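You operate a simulated robot arm through the tools that you are given. There is no shell and no other tool. Be economical: measure what you need, move in short steps, check, and stop when the job is done.

You are at the controls of a simulated robot arm. One attempt, no reset.

## Task
Take strap and guard off the short pack and put them on their blocks.
Fine: shut the strap cam, let the pull off, then open the cam. Where these are worked on the way, their far stop is far enough and under half their travel is too little: strap cam.

It is judged by the outcome, as a careful person would: the job done as asked, and still so three seconds after it is handed in. It fails if anything else is knocked over, pushed out of place, dropped, spilled or broken.

## Robot
A 7-joint arm with a two-finger parallel gripper, fixed in place. Base frame: the origin is at the foot of the arm, x ahead of it, y to its left, z up. Readings come in mm, degrees, newtons and seconds.
With the tool pointing down near the work surface it reaches from about 300 to 700 mm from the base axis. Its first joint turns from -66.0 to 66.0 degrees. Payload 1.57 kg.
The tool frame sits at the grasp point between the pads (the TCP): z along the fingers, y along the line on which they close. The tips reach 30 mm beyond it. Largest opening 110 mm; finger width 24, thickness 12; the body of the gripper, 48 by 112 mm, starts 78 mm behind the TCP.
Orientation is that of the tool frame in the base frame, as a unit quaternion [w, x, y, z]. With the fingers straight down and closing along the base's y, the tool's x points along the base's -x, its y along +y and its z along -z.

## Interface
- The arm moves only by the tool step_arm. Its argument "commands" is a list of rows, each a list of 7 numbers: the turn, a rotation vector about the base's x, y, z in degrees, then the shift along the base's x, y, z in mm, then the closure in counts, from 0 (fully open) to 255 (shut). In form: [[ax, ay, az, x, y, z, claw], ...]. A call has 1 to 20 rows; each row is the pose to reach, as a shift and turn from the pose commanded when the call began. A row lasts 0.2 s, in which the tool goes at most 50 mm and 8.6 degrees; a call with a longer step from one row to the next is refused whole, and so is a gripper value outside its range. Where a pose cannot be reached the arm comes as near as it can. A force on the tool above 40 N (or 10 N above the force at the start of the call, whichever is more), or a blocked arm, ends the call early, and 0.2 s more pass. The fingers move at their own pace (about 108 mm/s each) and stop on an object; they squeeze with about 43 N. The grip force told is the motor's: it shows also when the fingers shut on nothing. Time passes only in rows, and 0.2 s behind the last, so rows that repeat a pose let the fingers close. It gives the time, the measured TCP pose, the force on the tool (base axes), the opening and the grip force at its end, in the units of the frame above (readings bear some noise), with the torque about the TCP (base axes, N m) and any sound that the robot's microphone picked up.
- Cameras (640 x 400 px; columns grow to the right, rows downward): "scene" is fixed at [162.9, -391.5, 1399.2]; the picture's right is [0.79, -0.61, 0.00], its down [-0.38, -0.50, -0.78] and it looks along [0.48, 0.62, -0.63] (base axes); focal length 293 px, centre (320, 200). "wrist" rides on the gripper at [70, 16, -141] in the tool frame; the picture's right is [-0.23, 0.97, 0.00], its down [-0.85, -0.20, -0.48] and it looks along [-0.47, -0.11, 0.88] (tool axes); focal length 222 px, centre (320, 200). There is no depth. A picture from a camera that has moved, and an enlarged one, comes with that camera's place and axes in the base frame and with its lens.
- get_image(camera): a new picture of that camera. It takes no simulated time.
- enlarge(camera, box): a new picture of the part [left, top, right, bottom] of that camera's present view, enlarged. It takes no simulated time.
- hand_in(): hands the job in; it is judged then, once.

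Work in short steps. Places have to be worked out from the pictures, the camera data and where the tool is seen: move nearer, look again, correct. Check each grasp and each placing, and mend what went wrong. You have 120 turns and 68 pictures in all, those below and enlarged ones among them. Open the gripper and draw the arm clear of the work before you hand the job in, unless the task says otherwise; then end with one line.

The tools are called after "Emit:" by a JSON object that holds its "method" and its "body". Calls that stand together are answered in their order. step_arm: Moves the arm, as the interface text tells. Its arguments: {"type":"object","properties":{"commands":{"type":"array"}},"required":["commands"]} The other tools are called the same way: get_image (camera) takes a picture; enlarge (camera, box) takes an enlarged picture of a part of a camera's view; hand_in () hands the job in.

At the start:

```text
time: 0.0
ee_pos: [411.3, 51.2, 1191.2]
tcp_rot: [0.0, 0.0, 1.0, 0.0]
ft_force: [-0.1, -0.2, -0.4]
ft_torque: [0.02, -0.02, 0.01]
finger_gap: 110.0
finger_force: 0.0
```

scene: 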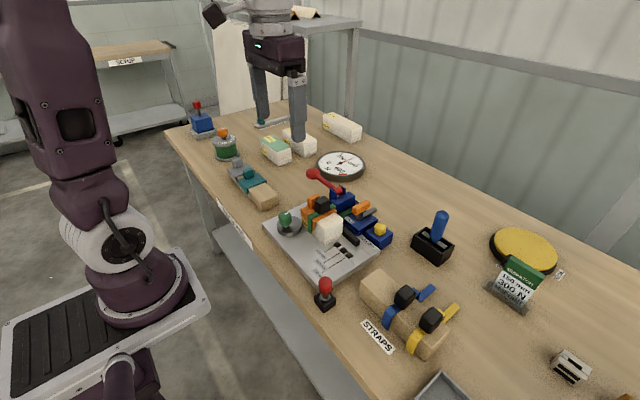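
wrist: 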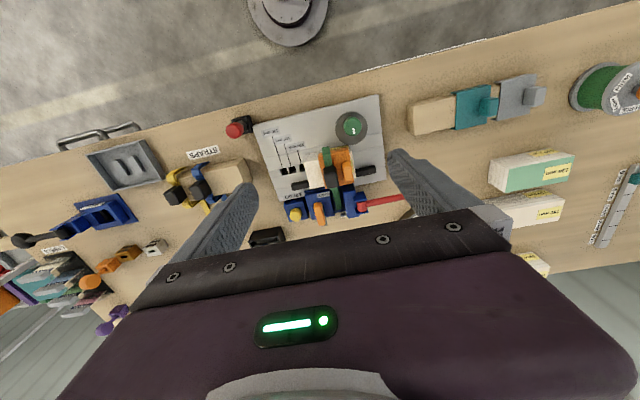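

I start by enlarging the scene around the fixture and the strap block.

Emit:
{"method": "enlarge", "body": {"camera": "scene", "box": [250, 160, 410, 290]}}

Emit:
{"method": "enlarge", "body": {"camera": "scene", "box": [340, 250, 480, 370]}}

Emit:
{"method": "enlarge", "body": {"camera": "wrist", "box": [250, 80, 420, 230]}}

Emit:
{"method": "enlarge", "body": {"camera": "scene", "box": [180, 90, 380, 220]}}

```text
3.08 times, centred on (330, 225) of scene
camera zoom: at [162.9, -391.5, 1399.2], right [0.79, -0.61, 0.0], down [-0.38, -0.5, -0.78], along [0.48, 0.62, -0.63], focal length 902 px, centre (289, 123)
```

zoom: 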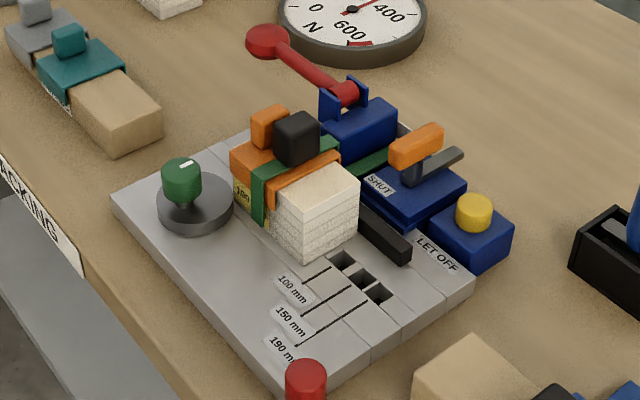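

```text
3.33 times, centred on (410, 310) of scene
camera zoom: at [162.9, -391.5, 1399.2], right [0.79, -0.61, 0.0], down [-0.38, -0.5, -0.78], along [0.48, 0.62, -0.63], focal length 977 px, centre (20, -167)
```

zoom: 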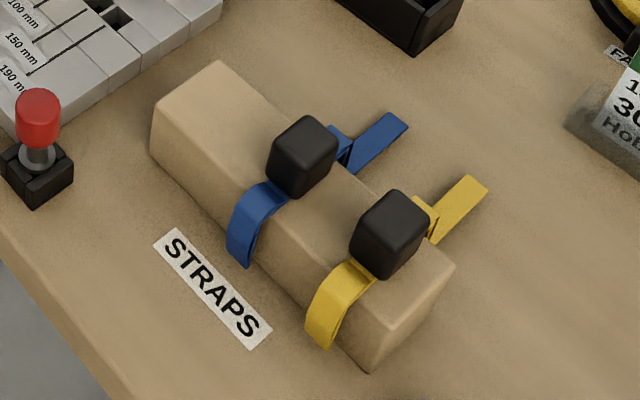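

```text
2.67 times, centred on (335, 155) of wrist
camera zoom: at [342.0, 67.1, 1331.9], right [0.23, 0.97, 0.0], down [0.85, -0.2, 0.48], along [0.47, -0.11, -0.88], focal length 592 px, centre (280, 320)
```

zoom: 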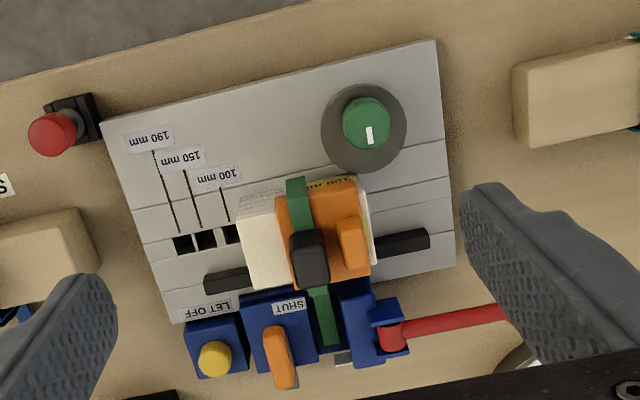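

```text
3.08 times, centred on (280, 155) of scene
camera zoom: at [162.9, -391.5, 1399.2], right [0.79, -0.61, 0.0], down [-0.38, -0.5, -0.78], along [0.48, 0.62, -0.63], focal length 902 px, centre (443, 338)
```

zoom: 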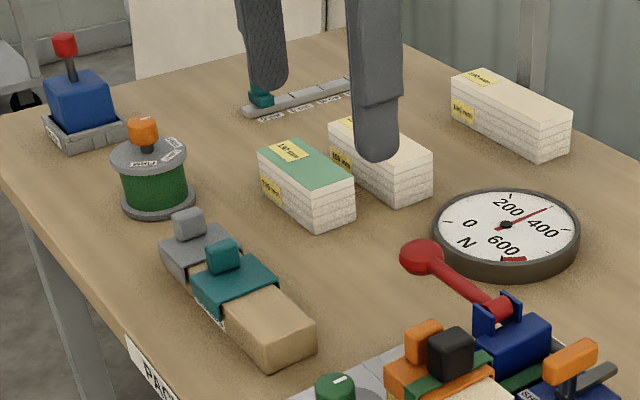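

Triangulating the yellow button from both views gives about (614,-58,870). I'll lower the arm for a closer look.

Emit:
{"method": "step_arm", "body": {"commands": [[0, 0, 0, 5, -10, -45, 0], [0, 0, 0, 10, -20, -90, 0], [0, 0, 0, 15, -30, -130, 0], [0, 0, 0, 15, -30, -130, 0]]}}

Emit:
{"method": "get_image", "body": {"camera": "wrist"}}

```text
time: 1.0
ee_pos: [426.6, 20.9, 1060.2]
tcp_rot: [0.0, 0.001, 1.0, 0.0]
ft_force: [0.7, -0.4, 0.8]
ft_torque: [0.01, 0.01, 0.01]
finger_gap: 110.1
finger_force: 0.2
```

```text
61 pictures are left
camera wrist: at [356.8, 36.8, 1200.8], right [0.23, 0.97, 0.0], down [0.85, -0.2, 0.48], along [0.47, -0.11, -0.88], focal length 222 px, centre (320, 200)
```

wrist: 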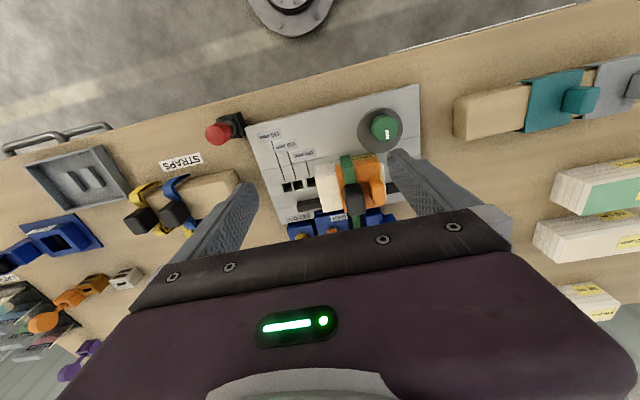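

The gripper body hides the far side, so I shift outward for a better view of the devices.

Emit:
{"method": "step_arm", "body": {"commands": [[0, 0, 0, 40, -5, 0, 0], [0, 0, 0, 80, -10, 0, 0], [0, 0, 0, 120, -15, 0, 0], [0, 0, 0, 120, -15, 0, 0]]}}

Emit:
{"method": "enlarge", "body": {"camera": "wrist", "box": [200, 40, 440, 230]}}

```text
time: 2.0
ee_pos: [546.7, 4.5, 1061.0]
tcp_rot: [0.0, 0.0, 1.0, -0.001]
ft_force: [0.2, -0.6, -0.5]
ft_torque: [0.0, 0.01, 0.01]
finger_gap: 109.9
finger_force: 0.1
```

```text
2.11 times, centred on (320, 135) of wrist
camera zoom: at [477.3, 21.5, 1201.5], right [0.23, 0.97, 0.0], down [0.85, -0.2, 0.48], along [0.47, -0.11, -0.88], focal length 468 px, centre (320, 337)
```

zoom: 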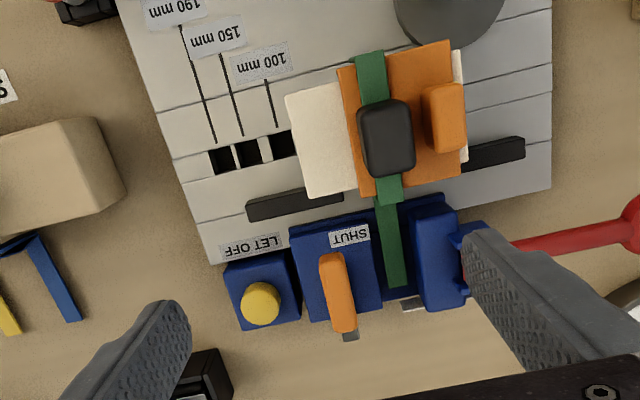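

I need detail on the cam lever, so I enlarge it strongly from both views.

Emit:
{"method": "enlarge", "body": {"camera": "scene", "box": [325, 180, 400, 250]}}

Emit:
{"method": "enlarge", "body": {"camera": "wrist", "box": [280, 120, 400, 210]}}

```text
5.71 times, centred on (362, 215) of scene
camera zoom: at [162.9, -391.5, 1399.2], right [0.79, -0.61, 0.0], down [-0.38, -0.5, -0.78], along [0.48, 0.62, -0.63], focal length 1674 px, centre (77, 114)
```

zoom: 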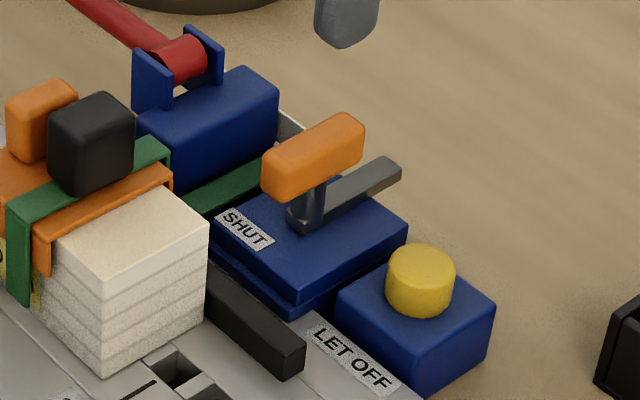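

```text
4.44 times, centred on (340, 165) of wrist
camera zoom: at [477.3, 21.5, 1201.5], right [0.23, 0.97, 0.0], down [0.85, -0.2, 0.48], along [0.47, -0.11, -0.88], focal length 987 px, centre (231, 356)
```

zoom: 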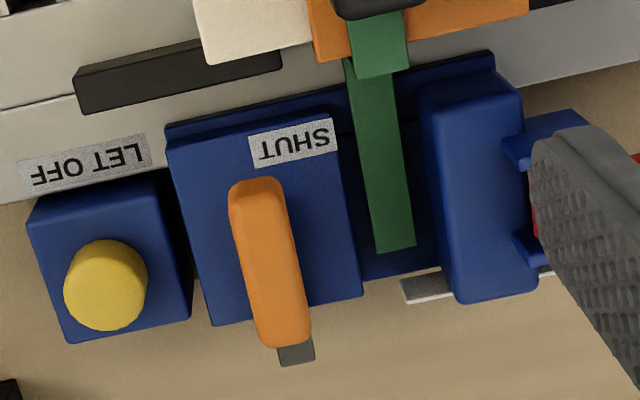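

The cam is a T-handle with a pointer bar: handle centre about (605,4.5,906), post at the same xy, block top at about 863. I approach above it with a narrowed gap and look again.

Emit:
{"method": "step_arm", "body": {"commands": [[0, 0, 0, 30, 0, -30, 150], [0, 0, 0, 58, 0, -60, 150], [0, 0, 0, 58, 0, -95, 150], [0, 0, 0, 58, 0, -95, 150]]}}

Emit:
{"method": "get_image", "body": {"camera": "wrist"}}

Emit:
{"method": "enlarge", "body": {"camera": "scene", "box": [280, 130, 420, 250]}}

```text
time: 3.0
ee_pos: [604.2, 7.1, 966.1]
tcp_rot: [0.0, 0.0, 1.0, 0.0]
ft_force: [0.1, -0.1, 0.0]
ft_torque: [0.0, -0.01, 0.01]
finger_gap: 44.9
finger_force: 0.0
```

```text
57 pictures are left
camera wrist: at [534.8, 22.6, 1106.2], right [0.23, 0.97, 0.0], down [0.85, -0.2, 0.48], along [0.47, -0.11, -0.88], focal length 222 px, centre (320, 200)
```

wrist: 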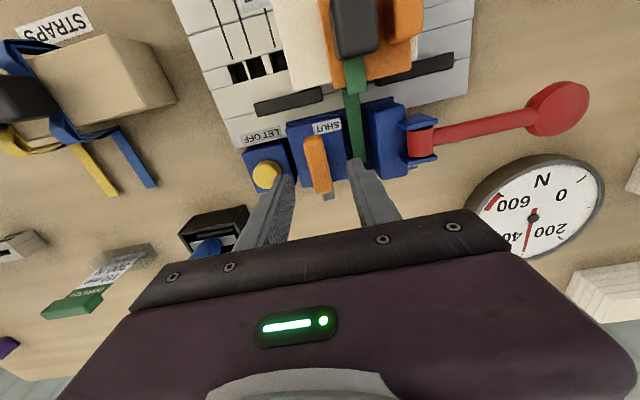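

```text
3.33 times, centred on (350, 190) of scene
camera zoom: at [162.9, -391.5, 1399.2], right [0.79, -0.61, 0.0], down [-0.38, -0.5, -0.78], along [0.48, 0.62, -0.63], focal length 977 px, centre (220, 233)
```

zoom: 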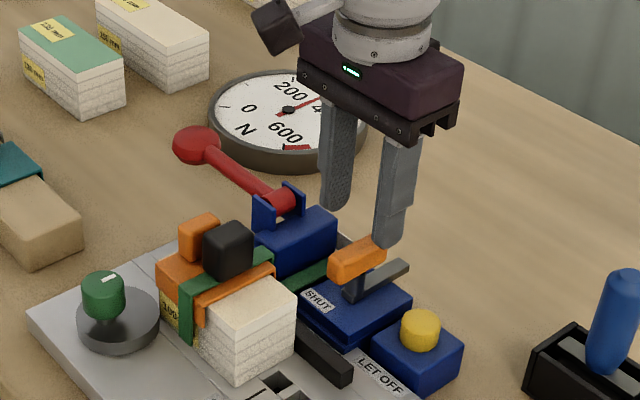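

Handle centre confirmed at (604.7,4.4). I descend over it and grip.

Emit:
{"method": "step_arm", "body": {"commands": [[0, 0, 0, 0, -2, -30, 150], [0, 0, 0, 0, -2.5, -57, 150], [0, 0, 0, 0, -2.5, -57, 255], [0, 0, 0, 0, -2.5, -57, 255], [0, 0, 0, 0, -2.5, -57, 255]]}}

```text
time: 4.2
ee_pos: [603.9, 4.6, 909.0]
tcp_rot: [0.0, 0.001, 1.0, 0.0]
ft_force: [-2.0, 6.5, -1.6]
ft_torque: [-0.15, -0.94, 0.01]
finger_gap: 18.0
finger_force: 32.4
```

The handle is gripped at 18 mm. I try a small counter-clockwise turn (towards the strap) and read the torque.

Emit:
{"method": "step_arm", "body": {"commands": [[0, 0, 5, 0, 0, 0, 255], [0, 0, 10, 0, 0, 0, 255], [0, 0, 10, 0, 0, 0, 255]]}}

```text
time: 5.0
ee_pos: [603.6, 4.4, 908.3]
tcp_rot: [0.0, -0.086, 0.996, 0.001]
ft_force: [-1.6, 12.2, -10.5]
ft_torque: [0.07, -0.83, 0.0]
finger_gap: 17.7
finger_force: 32.5
```

Emit:
{"method": "enlarge", "body": {"camera": "scene", "box": [310, 160, 400, 250]}}

```text
4.44 times, centred on (355, 205) of scene
camera zoom: at [163.0, -391.2, 1399.2], right [0.79, -0.61, 0.0], down [-0.38, -0.5, -0.78], along [0.48, 0.62, -0.63], focal length 1302 px, centre (164, 178)
```

zoom: 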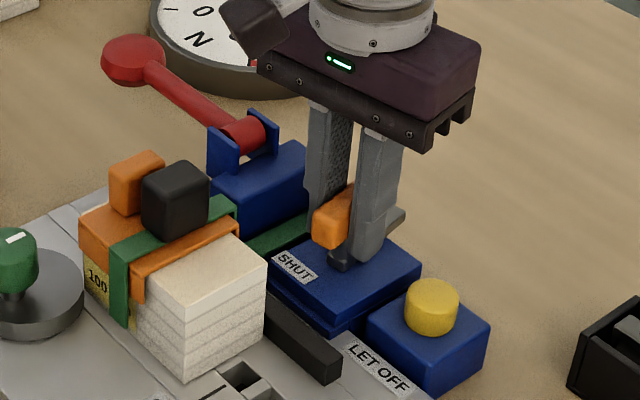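

The handle and bar followed the turn freely. I continue counter-clockwise.

Emit:
{"method": "step_arm", "body": {"commands": [[0, 0, 7, 0, 0, 0, 255], [0, 0, 14, 0, 0, 0, 255], [0, 0, 21, 0, 0, 0, 255], [0, 0, 28, 0, 0, 0, 255], [0, 0, 35, 0, 0, 0, 255], [0, 0, 35, 0, 0, 0, 255]]}}

Emit:
{"method": "enlarge", "body": {"camera": "scene", "box": [310, 160, 400, 250]}}

```text
time: 6.4
ee_pos: [605.7, 4.3, 909.3]
tcp_rot: [0.0, -0.384, 0.923, 0.001]
ft_force: [2.3, 19.6, -23.7]
ft_torque: [-0.08, -0.28, 0.05]
finger_gap: 18.0
finger_force: 32.4
```

```text
4.44 times, centred on (355, 205) of scene
camera zoom: at [163.4, -391.0, 1399.3], right [0.79, -0.61, 0.0], down [-0.38, -0.5, -0.78], along [0.48, 0.62, -0.63], focal length 1302 px, centre (164, 178)
```

zoom: 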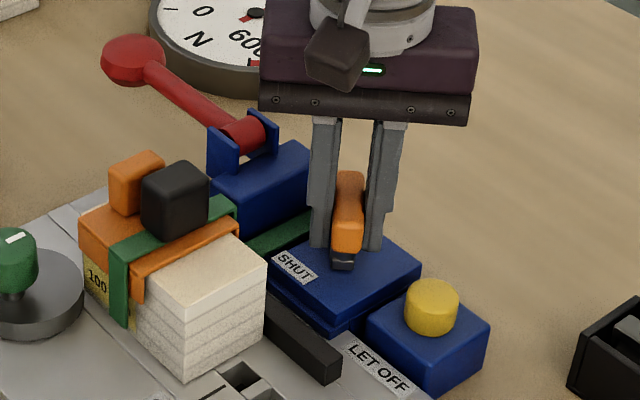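

45° done, with side forces building, so I ease the position slightly and turn on.

Emit:
{"method": "step_arm", "body": {"commands": [[0, 0, 0, 0, 1, -1, 255], [0, 0, 7, 0, 1, -1, 255], [0, 0, 14, 0, 1, -1, 255], [0, 0, 14, 0, 1, -1, 255]]}}

```text
time: 7.4
ee_pos: [605.1, 4.3, 908.9]
tcp_rot: [0.0, -0.493, 0.87, -0.001]
ft_force: [-2.2, 8.4, -1.4]
ft_torque: [-0.65, 0.56, -0.01]
finger_gap: 17.8
finger_force: 32.2
```

Emit:
{"method": "step_arm", "body": {"commands": [[0, 0, 7, 0, 0, 0, 255], [0, 0, 14, 0, 0, 0, 255], [0, 0, 21, 0, 0, 0, 255], [0, 0, 28, 0, 0, 0, 255], [0, 0, 31, 0, 0, 0, 255], [0, 0, 31, 0, 0, 0, 255]]}}

Emit:
{"method": "enlarge", "body": {"camera": "scene", "box": [310, 160, 400, 250]}}

```text
time: 8.8
ee_pos: [604.7, 2.8, 908.7]
tcp_rot: [0.001, -0.707, 0.707, -0.001]
ft_force: [-4.7, -3.3, 18.9]
ft_torque: [0.29, 0.38, 0.0]
finger_gap: 18.0
finger_force: 32.7
```

```text
4.44 times, centred on (355, 205) of scene
camera zoom: at [162.4, -391.6, 1399.2], right [0.79, -0.61, 0.0], down [-0.38, -0.5, -0.78], along [0.48, 0.62, -0.63], focal length 1302 px, centre (164, 178)
```

zoom: 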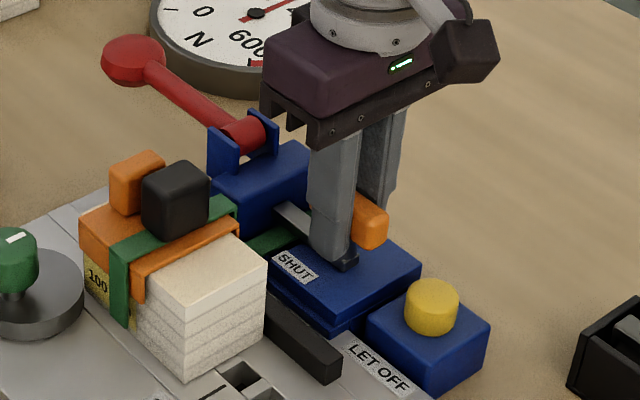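

Now at 90°: the bar lies across the strap. I probe a little further to find the stop.

Emit:
{"method": "step_arm", "body": {"commands": [[0, 0, 5, 0, 0, 0, 255], [0, 0, 10, 0, 0, 0, 255], [0, 0, 10, 0, 0, 0, 255]]}}

```text
time: 9.6
ee_pos: [604.7, 4.9, 908.0]
tcp_rot: [0.0, 0.766, -0.643, 0.0]
ft_force: [4.9, -0.5, 2.9]
ft_torque: [0.49, -0.04, -1.27]
finger_gap: 22.4
finger_force: 35.4
```

Torque rose to -1.27 and the pads were forced open, so the stop is at about 90°. I turn back 10°, open, and rise.

Emit:
{"method": "step_arm", "body": {"commands": [[0, 0, -6, 0, 0, 0, 255], [0, 0, -8, 0, 0, 0, 255], [0, 0, -8, 0, 0, 0, 150], [0, 0, -8, 0, 0, 0, 150], [0, 0, -8, 0, 0, 40, 150], [0, 0, -8, 0, 0, 80, 150], [0, 0, -8, -40, 0, 100, 150], [0, 0, -8, -80, 0, 120, 150]]}}

Emit:
{"method": "enlarge", "body": {"camera": "scene", "box": [300, 130, 410, 250]}}

Emit:
{"method": "get_image", "body": {"camera": "wrist"}}

```text
time: 11.4
ee_pos: [523.4, 5.1, 1029.7]
tcp_rot: [0.001, 0.719, -0.695, 0.0]
ft_force: [-0.1, 0.3, 0.2]
ft_torque: [0.0, -0.01, -0.04]
finger_gap: 45.3
finger_force: 0.1
```

```text
3.33 times, centred on (355, 190) of scene
camera zoom: at [162.9, -391.5, 1399.2], right [0.79, -0.61, 0.0], down [-0.38, -0.5, -0.78], along [0.48, 0.62, -0.63], focal length 977 px, centre (203, 233)
```

zoom: 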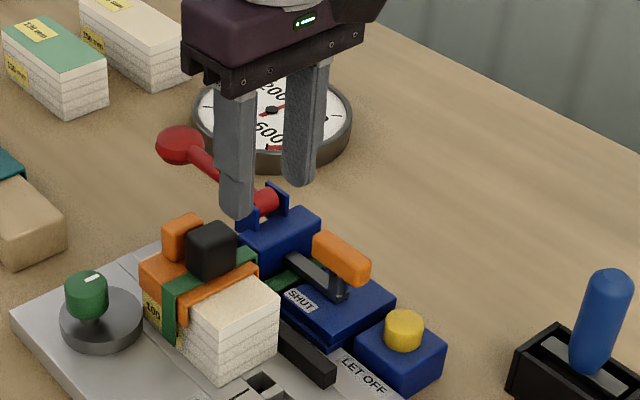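

```text
51 pictures are left
camera wrist: at [510.2, -65.2, 1169.5], right [-0.98, 0.19, 0.0], down [0.17, 0.86, 0.48], along [0.09, 0.47, -0.88], focal length 222 px, centre (320, 200)
```

wrist: 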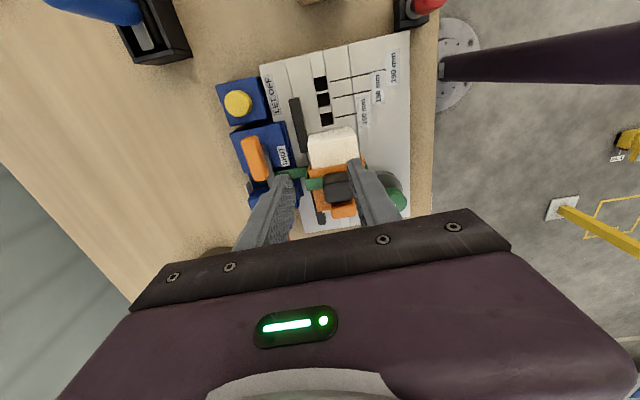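

The cam is shut (bar across the strap). The button top is about (612,-58.5,884); I close the fingers, move above it, and descend close.

Emit:
{"method": "step_arm", "body": {"commands": [[0, 0, 0, 30, -22, 0, 255], [0, 0, 0, 60, -43, 0, 255], [0, 0, 0, 88.5, -63.5, -10, 255], [0, 0, 0, 88.5, -63.5, -50, 255], [0, 0, 0, 88.5, -63.5, -95, 255], [0, 0, 0, 88.5, -63.5, -107, 255], [0, 0, 0, 88.5, -63.5, -107, 255]]}}

Emit:
{"method": "enlarge", "body": {"camera": "scene", "box": [300, 130, 410, 250]}}

```text
time: 13.0
ee_pos: [612.9, -58.9, 922.0]
tcp_rot: [0.001, 0.72, -0.694, 0.0]
ft_force: [0.7, 0.5, -0.1]
ft_torque: [0.0, -0.01, -0.01]
finger_gap: 0.1
finger_force: 21.0
```

```text
3.33 times, centred on (355, 190) of scene
camera zoom: at [162.9, -391.5, 1399.2], right [0.79, -0.61, 0.0], down [-0.38, -0.5, -0.78], along [0.48, 0.62, -0.63], focal length 977 px, centre (203, 233)
```

zoom: 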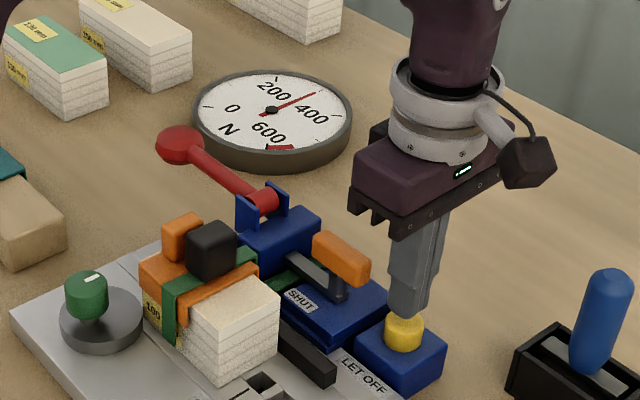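

The tips are just over the button. I press down in small steps.

Emit:
{"method": "step_arm", "body": {"commands": [[0, 0, 0, 0, 0, -4, 255], [0, 0, 0, 0, 0, -8, 255], [0, 0, 0, 0, 0, -11, 255], [0, 0, 0, 0, 0, -14, 255], [0, 0, 0, 0, 0, -16, 255], [0, 0, 0, 0, 0, -18, 255], [0, 0, 0, 0, 0, -18, 255]]}}

Emit:
{"method": "enlarge", "body": {"camera": "scene", "box": [300, 130, 410, 250]}}

```text
time: 14.6
ee_pos: [612.8, -59.0, 903.0]
tcp_rot: [0.0, 0.719, -0.695, 0.0]
ft_force: [-0.5, -1.8, 2.2]
ft_torque: [-0.02, 0.02, 0.03]
finger_gap: 0.0
finger_force: 21.6
```

```text
3.33 times, centred on (355, 190) of scene
camera zoom: at [162.8, -391.5, 1399.2], right [0.79, -0.61, 0.0], down [-0.38, -0.5, -0.78], along [0.48, 0.62, -0.63], focal length 977 px, centre (203, 233)
```

zoom: 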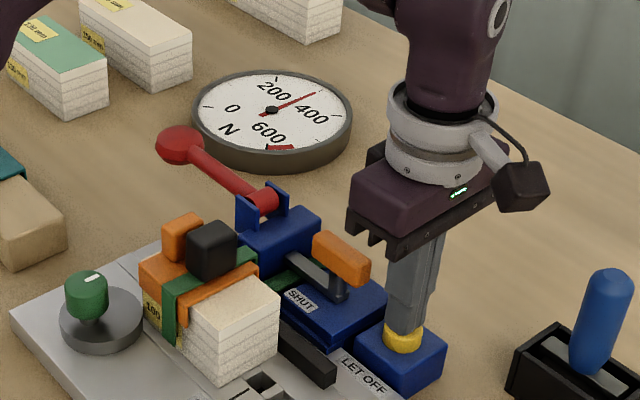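

The button is in contact (2 N) and partly sunk. I press on until it bottoms or the gauge drops.

Emit:
{"method": "step_arm", "body": {"commands": [[0, 0, 0, 0, 0, -1.5, 255], [0, 0, 0, 0, 0, -3, 255], [0, 0, 0, 0, 0, -4.5, 255], [0, 0, 0, 0, 0, -6, 255], [0, 0, 0, 0, 0, -7, 255], [0, 0, 0, 0, 0, -7, 255], [0, 0, 0, 0, 0, -7, 255]]}}

Emit:
{"method": "enlarge", "body": {"camera": "scene", "box": [300, 130, 410, 250]}}

```text
time: 16.2
ee_pos: [612.4, -58.7, 896.7]
tcp_rot: [-0.001, 0.719, -0.695, 0.0]
ft_force: [0.5, 2.5, 5.4]
ft_torque: [0.07, -0.06, 0.0]
finger_gap: 0.0
finger_force: 21.8
```

```text
3.33 times, centred on (355, 190) of scene
camera zoom: at [162.8, -391.4, 1399.2], right [0.79, -0.61, 0.0], down [-0.38, -0.5, -0.78], along [0.48, 0.62, -0.63], focal length 977 px, centre (203, 233)
```

zoom: 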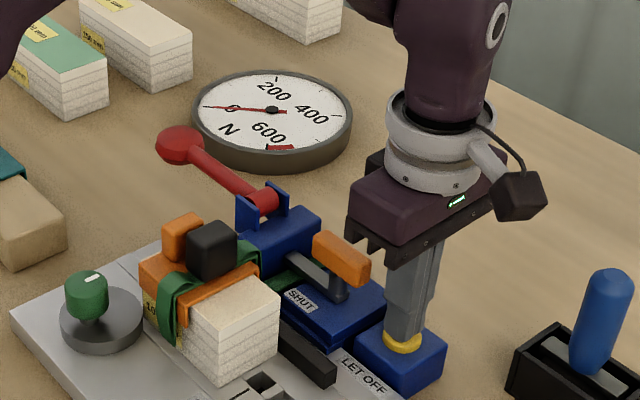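

The gauge reads 0: the pull is off. I rise, move over the cam handle, and grip it.

Emit:
{"method": "step_arm", "body": {"commands": [[0, 0, 0, 0, 0, 40, 255], [0, 0, 0, 0, 0, 75, 200], [0, 0, 0, -4, 32, 75, 150], [0, 0, 0, -8, 63.3, 75, 150], [0, 0, 0, -8, 63.3, 45, 150], [0, 0, 0, -8, 63.3, 12, 150], [0, 0, 0, -8, 63.3, 12, 255], [0, 0, 0, -8, 63.3, 12, 255], [0, 0, 0, -8, 63.3, 12, 255]]}}

```text
time: 18.2
ee_pos: [605.5, 3.8, 908.3]
tcp_rot: [0.0, 0.718, -0.696, 0.0]
ft_force: [-6.0, 0.9, 3.9]
ft_torque: [-0.42, -0.01, -0.67]
finger_gap: 18.3
finger_force: 32.6
```

Gripped. I turn it back clockwise about 90°.

Emit:
{"method": "step_arm", "body": {"commands": [[0, 0, -7, 0, 0, 0, 255], [0, 0, -14, 0, 0, 0, 255], [0, 0, -21, 0, 0, 0, 255], [0, 0, -28, 0, 0, 0, 255], [0, 0, -35, 0, 0, 0, 255], [0, 0, -42, 0, 0, 0, 255], [0, 0, -49, 0, 0, 0, 255], [0, 0, -56, 0, 0, 0, 255], [0, 0, -63, 0, 0, 0, 255], [0, 0, -70, 0, 0, 0, 255], [0, 0, -77, 0, 0, 0, 255], [0, 0, -84, 0, 0, 0, 255], [0, 0, -91, 0, 0, 0, 255], [0, 0, -91, 0, 0, 0, 255]]}}

```text
time: 21.2
ee_pos: [602.8, 3.9, 909.0]
tcp_rot: [-0.002, -0.008, 1.0, -0.001]
ft_force: [-27.4, 2.5, -5.2]
ft_torque: [-0.15, -0.07, -0.01]
finger_gap: 17.7
finger_force: 32.6
```

Emit:
{"method": "step_arm", "body": {"commands": [[0, 0, -4, -1, 0, 0, 255], [0, 0, -8, -1, 0, 0, 255], [0, 0, -8, -1, 0, 0, 255]]}}

```text
time: 22.0
ee_pos: [605.6, 5.0, 909.9]
tcp_rot: [0.001, 0.061, 0.998, 0.0]
ft_force: [-5.6, 6.8, -17.6]
ft_torque: [0.01, -0.53, 1.1]
finger_gap: 20.4
finger_force: 34.0
```

The open stop is felt (torque 1.1). I ease back, release, rise and look.

Emit:
{"method": "step_arm", "body": {"commands": [[0, 0, 5, 0, 0, 0, 255], [0, 0, 7, 0, 0, 0, 150], [0, 0, 7, 0, 0, 0, 150], [0, 0, 7, 0, 0, 40, 150], [0, 0, 7, 0, 0, 80, 150], [0, 0, 7, -30, 0, 120, 100], [0, 0, 7, -70, 0, 140, 0], [0, 0, 7, -90, 0, 140, 0]]}}

Emit:
{"method": "enlarge", "body": {"camera": "scene", "box": [270, 170, 400, 270]}}

Emit:
{"method": "enlarge", "body": {"camera": "wrist", "box": [200, 40, 440, 230]}}

```text
time: 23.8
ee_pos: [513.2, 4.5, 1048.1]
tcp_rot: [0.0, 0.0, 1.0, 0.0]
ft_force: [-0.3, -0.2, -0.2]
ft_torque: [-0.05, 0.02, 0.01]
finger_gap: 110.0
finger_force: 0.1
```

```text
4.00 times, centred on (335, 220) of scene
camera zoom: at [162.9, -391.5, 1399.2], right [0.79, -0.61, 0.0], down [-0.38, -0.5, -0.78], along [0.48, 0.62, -0.63], focal length 1172 px, centre (260, 120)
```

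zoom: 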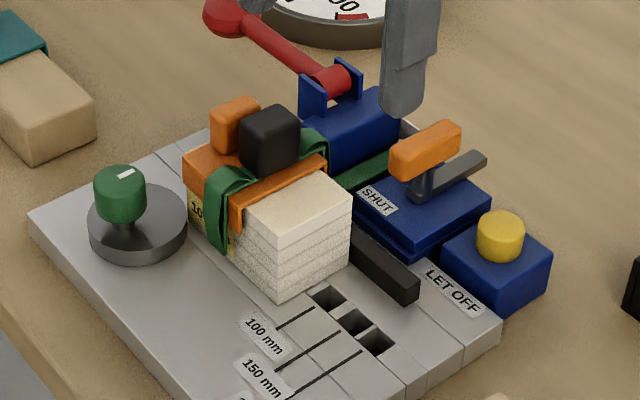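

```text
2.11 times, centred on (320, 135) of wrist
camera zoom: at [444.2, 20.6, 1188.5], right [0.23, 0.97, 0.0], down [0.85, -0.2, 0.48], along [0.47, -0.11, -0.88], focal length 468 px, centre (320, 337)
```

zoom: 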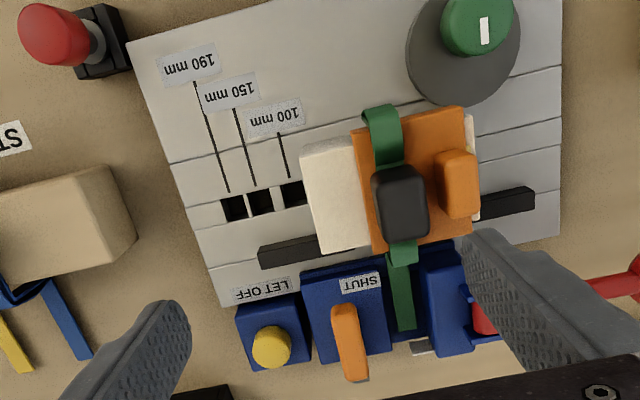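

The cam is open again. The buckle is about (511,50,932). Before lifting I look at the strap block from above.

Emit:
{"method": "step_arm", "body": {"commands": [[0, 0, 0, -10, -45, 0, 0], [0, 0, 0, -20, -90, 0, 0], [0, 0, 0, -30, -135, 0, 0], [0, 0, 0, -40, -180, 0, 0], [0, 0, 0, -50, -210, 0, 0], [0, 0, 0, -50, -210, 0, 0]]}}

Emit:
{"method": "enlarge", "body": {"camera": "wrist", "box": [200, 40, 440, 230]}}

Emit:
{"method": "enlarge", "body": {"camera": "scene", "box": [220, 150, 290, 220]}}

```text
time: 25.2
ee_pos: [464.1, -207.1, 1047.9]
tcp_rot: [0.0, 0.001, 1.0, 0.0]
ft_force: [-1.1, 0.4, -0.5]
ft_torque: [-0.01, 0.0, 0.02]
finger_gap: 110.1
finger_force: 0.0
```

```text
2.11 times, centred on (320, 135) of wrist
camera zoom: at [393.9, -189.8, 1189.1], right [0.23, 0.97, 0.0], down [0.85, -0.2, 0.48], along [0.47, -0.11, -0.88], focal length 468 px, centre (320, 337)
```

zoom: 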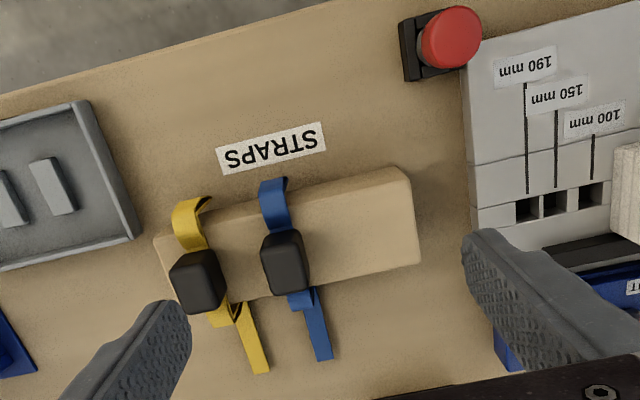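

```text
5.71 times, centred on (255, 185) of scene
camera zoom: at [162.9, -391.5, 1399.2], right [0.79, -0.61, 0.0], down [-0.38, -0.5, -0.78], along [0.48, 0.62, -0.63], focal length 1674 px, centre (691, 286)
```

zoom: 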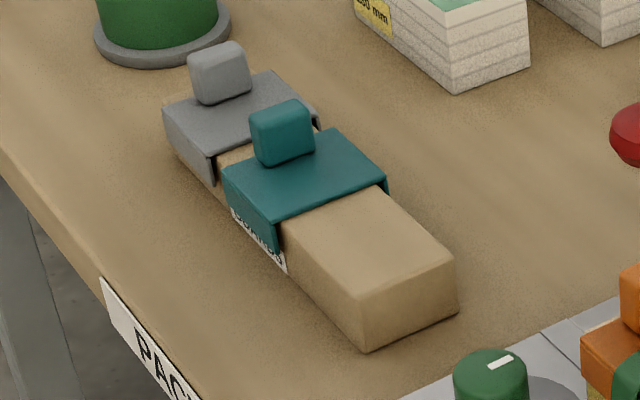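

Strap block: top about z 880, blue buckle (488,-235), yellow (487,-293), so the free place is around (487,-177), all with about the same 2.6° yaw as the pack. The guard knob is too near the buckle to grip along y, so I turn the tool 92° and go above the buckle.

Emit:
{"method": "step_arm", "body": {"commands": [[0, 0, 8, 4, 21, 0, 139], [0, 0, 16, 8, 43, 0, 139], [0, 0, 24, 12, 64, 0, 139], [0, 0, 32, 16, 86, 0, 139], [0, 0, 40, 20, 107, 0, 139], [0, 0, 48, 24, 129, 0, 139], [0, 0, 56, 28, 150, 0, 139], [0, 0, 64, 32, 171, 0, 139], [0, 0, 72, 36, 193, 0, 139], [0, 0, 80, 40, 214, 0, 139], [0, 0, 88, 44, 236, 0, 139], [0, 0, 92, 47, 257, 0, 139], [0, 0, 92, 47, 257, -35, 139], [0, 0, 92, 47, 257, -35, 139]]}}

Emit:
{"method": "enlarge", "body": {"camera": "scene", "box": [280, 160, 380, 250]}}

Emit:
{"method": "get_image", "body": {"camera": "wrist"}}

```text
time: 28.2
ee_pos: [509.9, 51.7, 1013.9]
tcp_rot: [0.0, 0.719, -0.695, -0.001]
ft_force: [-0.3, -0.8, 0.7]
ft_torque: [0.02, -0.04, 0.01]
finger_gap: 50.1
finger_force: 0.0
```

```text
4.44 times, centred on (330, 205) of scene
camera zoom: at [162.9, -391.5, 1399.2], right [0.79, -0.61, 0.0], down [-0.38, -0.5, -0.78], along [0.48, 0.62, -0.63], focal length 1302 px, centre (276, 178)
```

zoom: 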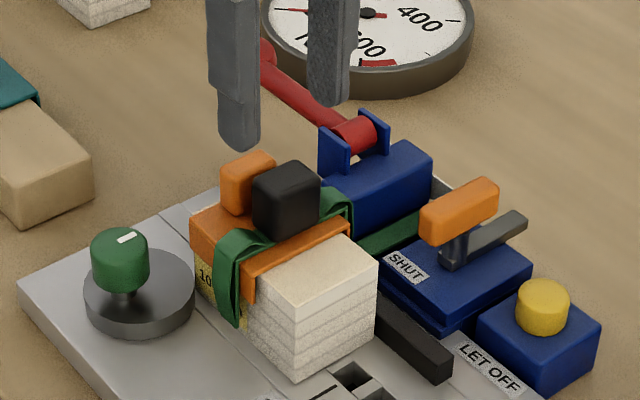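

```text
42 pictures are left
camera wrist: at [497.2, -18.7, 1153.4], right [-0.98, 0.19, 0.0], down [0.17, 0.86, 0.48], along [0.09, 0.47, -0.88], focal length 222 px, centre (320, 200)
```

wrist: 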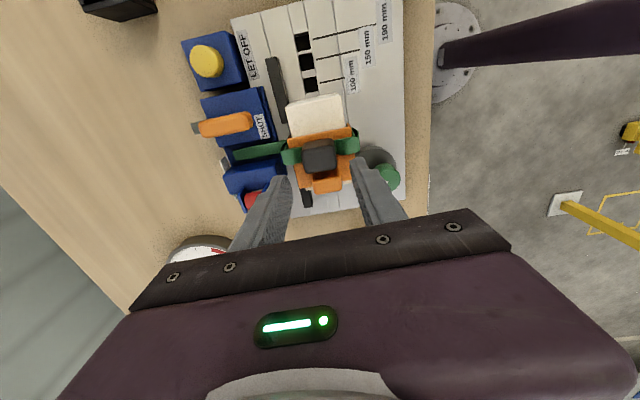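

Buckle centre now about (510,49), top at about 949. I descend so the tips sit just above the strap, and close.

Emit:
{"method": "step_arm", "body": {"commands": [[0, 0, 0, 0.5, -2.5, -30, 139], [0, 0, 0, 0.5, -2.5, -58, 139], [0, 0, 0, 0.5, -2.5, -58, 139], [0, 0, 0, 0.5, -2.5, -58, 255], [0, 0, 0, 0.5, -2.5, -58, 255], [0, 0, 0, 0.5, -2.5, -58, 255]]}}

Emit:
{"method": "enlarge", "body": {"camera": "scene", "box": [280, 160, 380, 250]}}

```text
time: 29.6
ee_pos: [511.0, 48.9, 956.2]
tcp_rot: [0.0, 0.72, -0.694, -0.001]
ft_force: [-0.4, 0.2, -0.4]
ft_torque: [0.01, -0.03, 0.0]
finger_gap: 32.8
finger_force: 41.3
```

```text
4.44 times, centred on (330, 205) of scene
camera zoom: at [162.9, -391.5, 1399.2], right [0.79, -0.61, 0.0], down [-0.38, -0.5, -0.78], along [0.48, 0.62, -0.63], focal length 1302 px, centre (276, 178)
```

zoom: 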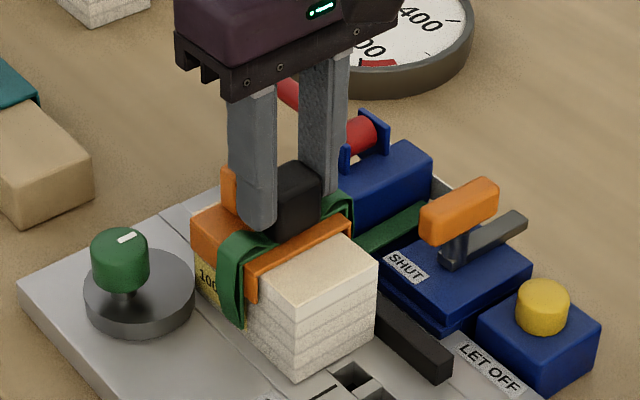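

The buckle is held at 33 mm. I lift slowly and watch the force.

Emit:
{"method": "step_arm", "body": {"commands": [[0, 0, 0, 0, 0, 8, 255], [0, 0, 0, 0, 0, 16, 255], [0, 0, 0, 0, 0, 26, 255], [0, 0, 0, 0, 0, 36, 255], [0, 0, 0, 0, 0, 36, 255]]}}

Emit:
{"method": "enlarge", "body": {"camera": "scene", "box": [280, 160, 380, 250]}}

```text
time: 30.8
ee_pos: [512.5, 49.4, 992.2]
tcp_rot: [0.0, 0.719, -0.695, 0.0]
ft_force: [0.7, 0.9, -0.4]
ft_torque: [0.03, 0.03, -0.02]
finger_gap: 33.1
finger_force: 41.4
```

```text
4.44 times, centred on (330, 205) of scene
camera zoom: at [162.9, -391.5, 1399.2], right [0.79, -0.61, 0.0], down [-0.38, -0.5, -0.78], along [0.48, 0.62, -0.63], focal length 1302 px, centre (276, 178)
```

zoom: 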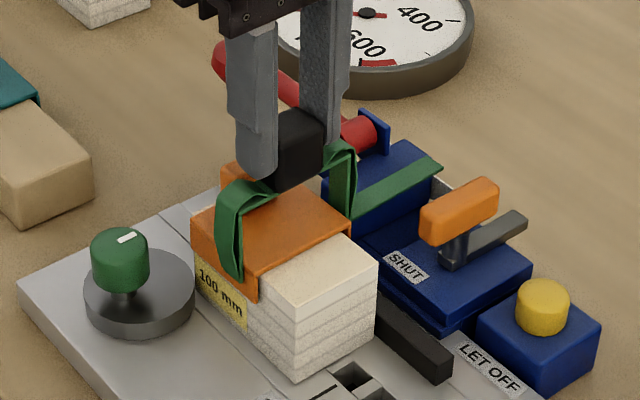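

The strap comes free. I raise it clear and carry it over to the free place on the strap block.

Emit:
{"method": "step_arm", "body": {"commands": [[0, 0, 0, 0, 0, 35, 255], [0, 0, 0, 0, 0, 75, 255], [0, 0, 0, -4, -35, 75, 255], [0, 0, 0, -8, -75, 75, 255], [0, 0, 0, -13, -115, 75, 255], [0, 0, 0, -18, -155, 75, 255], [0, 0, 0, -22, -195, 75, 255], [0, 0, 0, -25, -226, 75, 255], [0, 0, 0, -25, -226, 45, 255], [0, 0, 0, -25, -226, 25, 255], [0, 0, 0, -25, -226, 25, 255]]}}

Emit:
{"method": "enlarge", "body": {"camera": "scene", "box": [320, 210, 480, 340]}}

Emit:
{"method": "enlarge", "body": {"camera": "wrist", "box": [200, 40, 440, 230]}}

```text
time: 33.2
ee_pos: [486.6, -177.0, 1017.0]
tcp_rot: [0.0, 0.719, -0.695, 0.0]
ft_force: [0.3, 0.0, -1.1]
ft_torque: [-0.01, 0.02, -0.01]
finger_gap: 32.8
finger_force: 41.1
```

```text
3.08 times, centred on (400, 275) of scene
camera zoom: at [162.9, -391.5, 1399.2], right [0.79, -0.61, 0.0], down [-0.38, -0.5, -0.78], along [0.48, 0.62, -0.63], focal length 902 px, centre (74, -31)
```

zoom: 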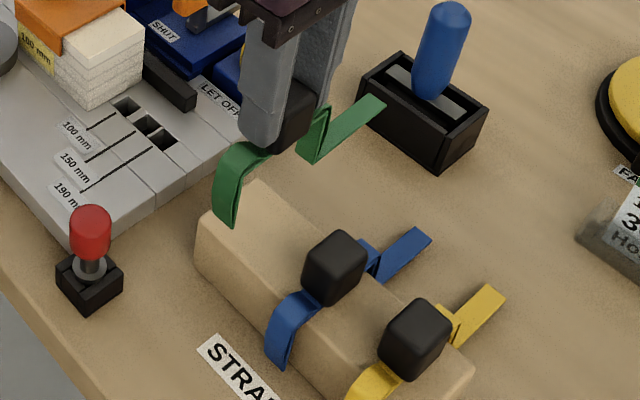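

```text
2.11 times, centred on (320, 135) of wrist
camera zoom: at [472.6, -247.6, 1156.5], right [-0.98, 0.19, 0.0], down [0.17, 0.86, 0.48], along [0.09, 0.47, -0.88], focal length 468 px, centre (320, 337)
```

zoom: 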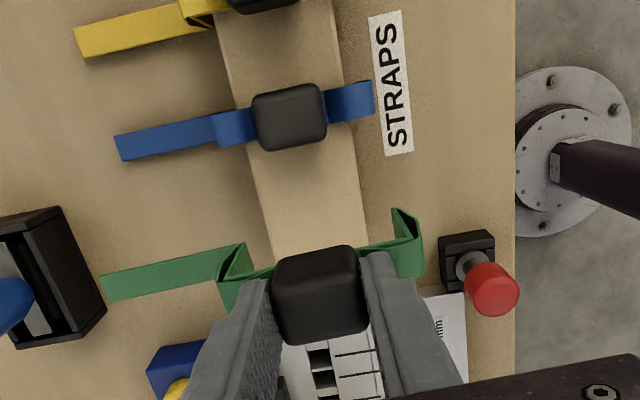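

The strap is aligned over the free place. I lower it with small final steps.

Emit:
{"method": "step_arm", "body": {"commands": [[0, 0, 0, 0, 0, -30, 255], [0, 0, 0, 0, 0, -60, 255], [0, 0, 0, 0, 0, -85, 255], [0, 0, 0, 0, 0, -92, 255], [0, 0, 0, 0, 0, -92, 255]]}}

Emit:
{"method": "enlarge", "body": {"camera": "scene", "box": [340, 230, 460, 340]}}

```text
time: 34.4
ee_pos: [485.8, -178.2, 925.0]
tcp_rot: [0.0, 0.719, -0.695, 0.0]
ft_force: [0.2, 0.4, -0.3]
ft_torque: [0.02, 0.01, 0.0]
finger_gap: 32.7
finger_force: 41.2
```

```text
3.64 times, centred on (400, 285) of scene
camera zoom: at [162.9, -391.5, 1399.2], right [0.79, -0.61, 0.0], down [-0.38, -0.5, -0.78], along [0.48, 0.62, -0.63], focal length 1065 px, centre (29, -109)
```

zoom: 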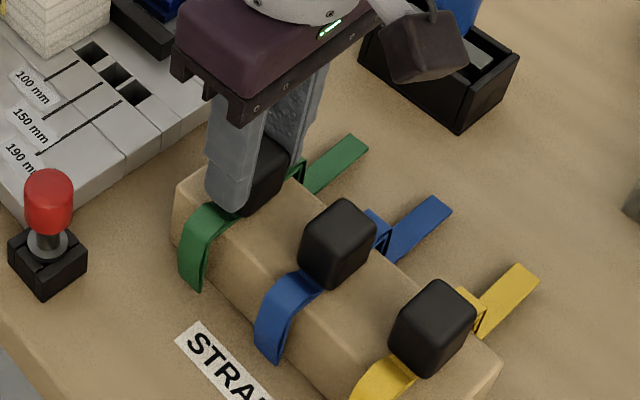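

Emit:
{"method": "step_arm", "body": {"commands": [[0, 0, 0, 0, 0, -3, 255], [0, 0, 0, 0, 0, -6, 255], [0, 0, 0, 0, 0, -8, 255], [0, 0, 0, 0, 0, -10, 255], [0, 0, 0, 0, 0, -12, 255], [0, 0, 0, 0, 0, -12, 255]]}}

```text
time: 35.0
ee_pos: [487.3, -177.8, 923.1]
tcp_rot: [0.0, 0.719, -0.695, 0.002]
ft_force: [-3.4, 1.1, 12.7]
ft_torque: [0.08, 0.19, -0.02]
finger_gap: 32.8
finger_force: 41.0
stopped in row 2: the force on the tool passed its limit at 41 N (the readings are from after the stop); the commanded pose is now the measured one
```

Contact at z≈922. I check that it is seated before releasing.

Emit:
{"method": "enlarge", "body": {"camera": "scene", "box": [350, 240, 430, 320]}}

Emit:
{"method": "enlarge", "body": {"camera": "wrist", "box": [200, 20, 440, 230]}}

```text
5.00 times, centred on (390, 280) of scene
camera zoom: at [162.6, -391.4, 1399.2], right [0.79, -0.61, 0.0], down [-0.38, -0.5, -0.78], along [0.48, 0.62, -0.63], focal length 1465 px, centre (-30, -200)
```

zoom: 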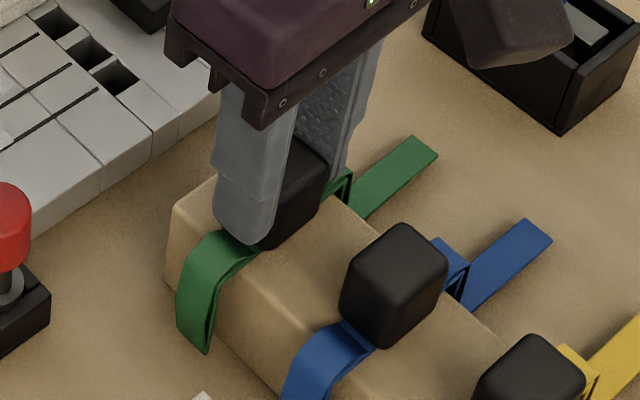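

```text
1.90 times, centred on (320, 125) of wrist
camera zoom: at [472.8, -247.7, 1063.0], right [-0.98, 0.19, 0.0], down [0.17, 0.86, 0.48], along [0.1, 0.47, -0.88], focal length 423 px, centre (320, 343)
```

zoom: 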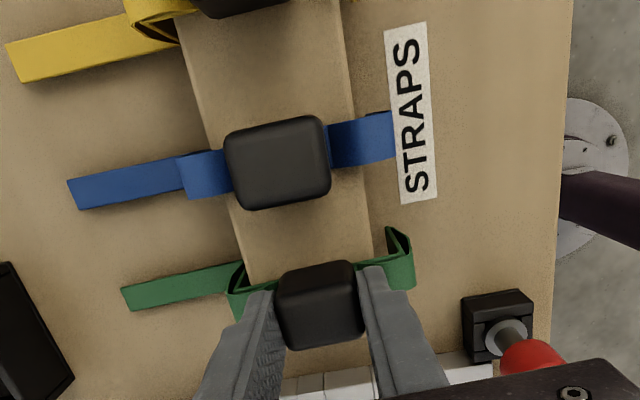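

The strap straddles the block like its neighbours. I release gently and rise.

Emit:
{"method": "step_arm", "body": {"commands": [[0, 0, 0, 0, 0, 0.5, 200], [0, 0, 0, 0, 0, 0.5, 150], [0, 0, 0, 0, 0, 0.5, 139], [0, 0, 0, 0, 0, 30, 139], [0, 0, 0, 0, 0, 70, 139], [0, 0, 0, 0, 0, 110, 139], [0, 0, 0, 0, 40, 130, 139]]}}

Emit:
{"method": "enlarge", "body": {"camera": "scene", "box": [350, 240, 460, 340]}}

```text
time: 36.6
ee_pos: [486.1, -138.5, 1052.2]
tcp_rot: [-0.001, 0.719, -0.695, 0.003]
ft_force: [-0.5, 1.1, 0.2]
ft_torque: [0.02, -0.02, 0.01]
finger_gap: 49.9
finger_force: 0.0
```

```text
4.00 times, centred on (405, 290) of scene
camera zoom: at [162.8, -391.5, 1399.2], right [0.79, -0.61, 0.0], down [-0.38, -0.5, -0.78], along [0.48, 0.62, -0.63], focal length 1172 px, centre (-20, -160)
```

zoom: 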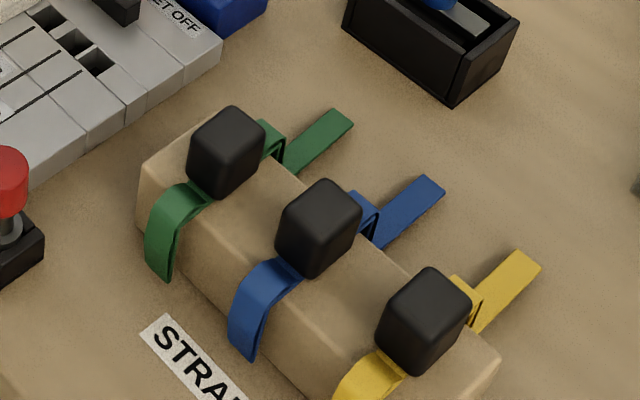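

The strap sits properly. Now I move to look at the guard block.

Emit:
{"method": "step_arm", "body": {"commands": [[0, 0, 0, -8, 45, 8, 100], [0, 0, 0, -16, 90, 8, 50], [0, 0, 0, -24, 135, 8, 0], [0, 0, 0, -32, 180, 8, 0], [0, 0, 0, -40, 225, 8, 0], [0, 0, 0, -48, 270, 8, 0], [0, 0, 0, -60, 310, 8, 0], [0, 0, 0, -60, 340, 8, 0], [0, 0, 0, -60, 340, 8, 0]]}}

Emit:
{"method": "get_image", "body": {"camera": "wrist"}}

```text
time: 38.6
ee_pos: [426.7, 202.7, 1059.5]
tcp_rot: [0.0, 0.72, -0.694, 0.001]
ft_force: [-0.3, 0.5, -0.2]
ft_torque: [0.0, 0.01, -0.01]
finger_gap: 110.2
finger_force: 0.0
```

```text
33 pictures are left
camera wrist: at [412.1, 132.0, 1200.0], right [-0.98, 0.19, 0.0], down [0.17, 0.86, 0.48], along [0.09, 0.47, -0.88], focal length 222 px, centre (320, 200)
```

wrist: 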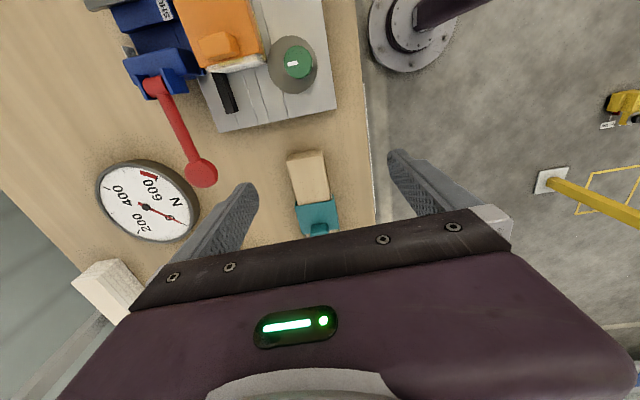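

Emit:
{"method": "step_arm", "body": {"commands": [[0, 0, 0, 0, 40, 0, 0], [0, 0, 0, 0, 60, 0, 0], [0, 0, 0, 0, 60, 0, 0]]}}

Emit:
{"method": "enlarge", "body": {"camera": "wrist", "box": [240, 80, 400, 230]}}

```text
time: 39.4
ee_pos: [428.1, 262.0, 1060.9]
tcp_rot: [-0.001, 0.719, -0.695, 0.002]
ft_force: [-0.2, -0.4, 0.0]
ft_torque: [0.0, -0.02, -0.01]
finger_gap: 109.9
finger_force: 0.0
```

```text
2.67 times, centred on (320, 155) of wrist
camera zoom: at [412.5, 192.2, 1200.9], right [-0.98, 0.19, 0.0], down [0.17, 0.86, 0.48], along [0.1, 0.47, -0.88], focal length 592 px, centre (320, 320)
```

zoom: 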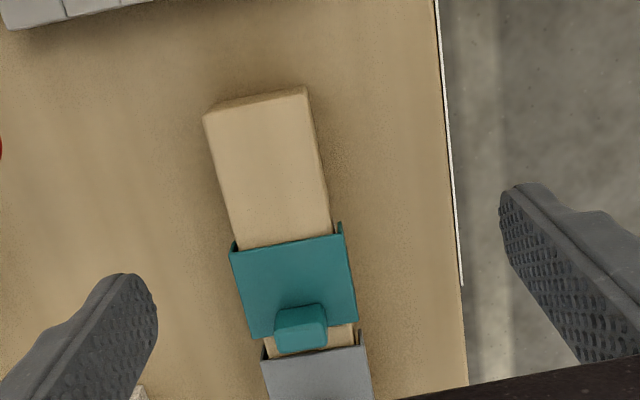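

The guard block's top is about z 857, x 432–491, with free length y 237–318; the orange guard would fit centred at about (461.5,275), knob at +y like the others. I now go above the orange guard's knob at about (506,78.5).

Emit:
{"method": "step_arm", "body": {"commands": [[0, 0, 0, 15, -40, 0, 100], [0, 0, 0, 30, -80, 0, 139], [0, 0, 0, 48, -120, 0, 139], [0, 0, 0, 65, -155, 0, 139], [0, 0, 0, 78, -183.5, -10, 139], [0, 0, 0, 78, -183.5, -50, 139], [0, 0, 0, 78, -183.5, -50, 139]]}}

Emit:
{"method": "enlarge", "body": {"camera": "scene", "box": [280, 160, 380, 250]}}

Emit:
{"method": "enlarge", "body": {"camera": "wrist", "box": [240, 80, 400, 230]}}

```text
time: 41.0
ee_pos: [505.3, 79.4, 1008.7]
tcp_rot: [0.0, 0.719, -0.695, 0.002]
ft_force: [-0.3, 0.3, -0.6]
ft_torque: [0.0, -0.02, -0.01]
finger_gap: 50.1
finger_force: 0.0
```

```text
4.44 times, centred on (330, 205) of scene
camera zoom: at [162.9, -391.5, 1399.2], right [0.79, -0.61, 0.0], down [-0.38, -0.5, -0.78], along [0.48, 0.62, -0.63], focal length 1302 px, centre (276, 178)
```

zoom: 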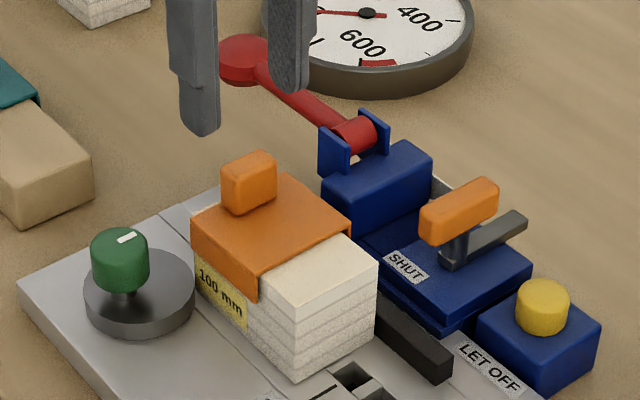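

```text
2.67 times, centred on (320, 155) of wrist
camera zoom: at [491.2, 9.1, 1149.8], right [-0.98, 0.19, 0.0], down [0.17, 0.86, 0.48], along [0.09, 0.47, -0.88], focal length 592 px, centre (320, 320)
```

zoom: 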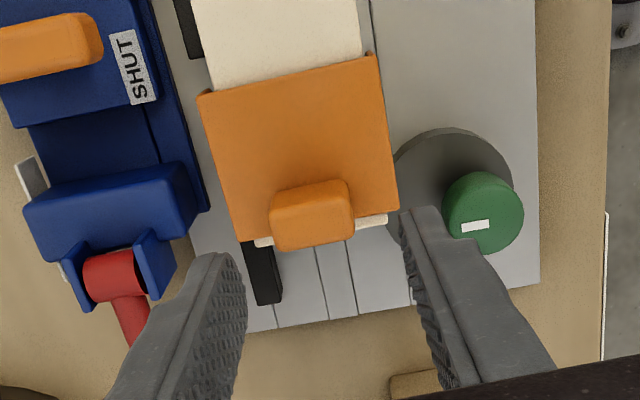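

The knob is at about (507,79.5), top 945, right below the tool. I descend and grip it.

Emit:
{"method": "step_arm", "body": {"commands": [[0, 0, 0, 1.5, 0, -30, 139], [0, 0, 0, 1.5, 0, -55, 139], [0, 0, 0, 1.5, 0, -55, 139], [0, 0, 0, 1.5, 0, -55, 255], [0, 0, 0, 1.5, 0, -55, 255], [0, 0, 0, 1.5, 0, -55, 255]]}}

Emit:
{"method": "enlarge", "body": {"camera": "scene", "box": [280, 160, 380, 250]}}

```text
time: 42.4
ee_pos: [506.2, 78.7, 954.2]
tcp_rot: [0.0, 0.719, -0.695, 0.002]
ft_force: [0.4, 0.0, -0.4]
ft_torque: [0.0, 0.02, 0.03]
finger_gap: 30.5
finger_force: 39.4
```

```text
4.44 times, centred on (330, 205) of scene
camera zoom: at [162.9, -391.5, 1399.2], right [0.79, -0.61, 0.0], down [-0.38, -0.5, -0.78], along [0.48, 0.62, -0.63], focal length 1302 px, centre (276, 178)
```

zoom: 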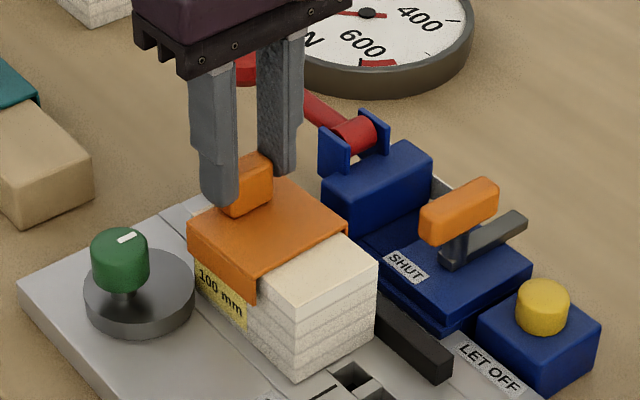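

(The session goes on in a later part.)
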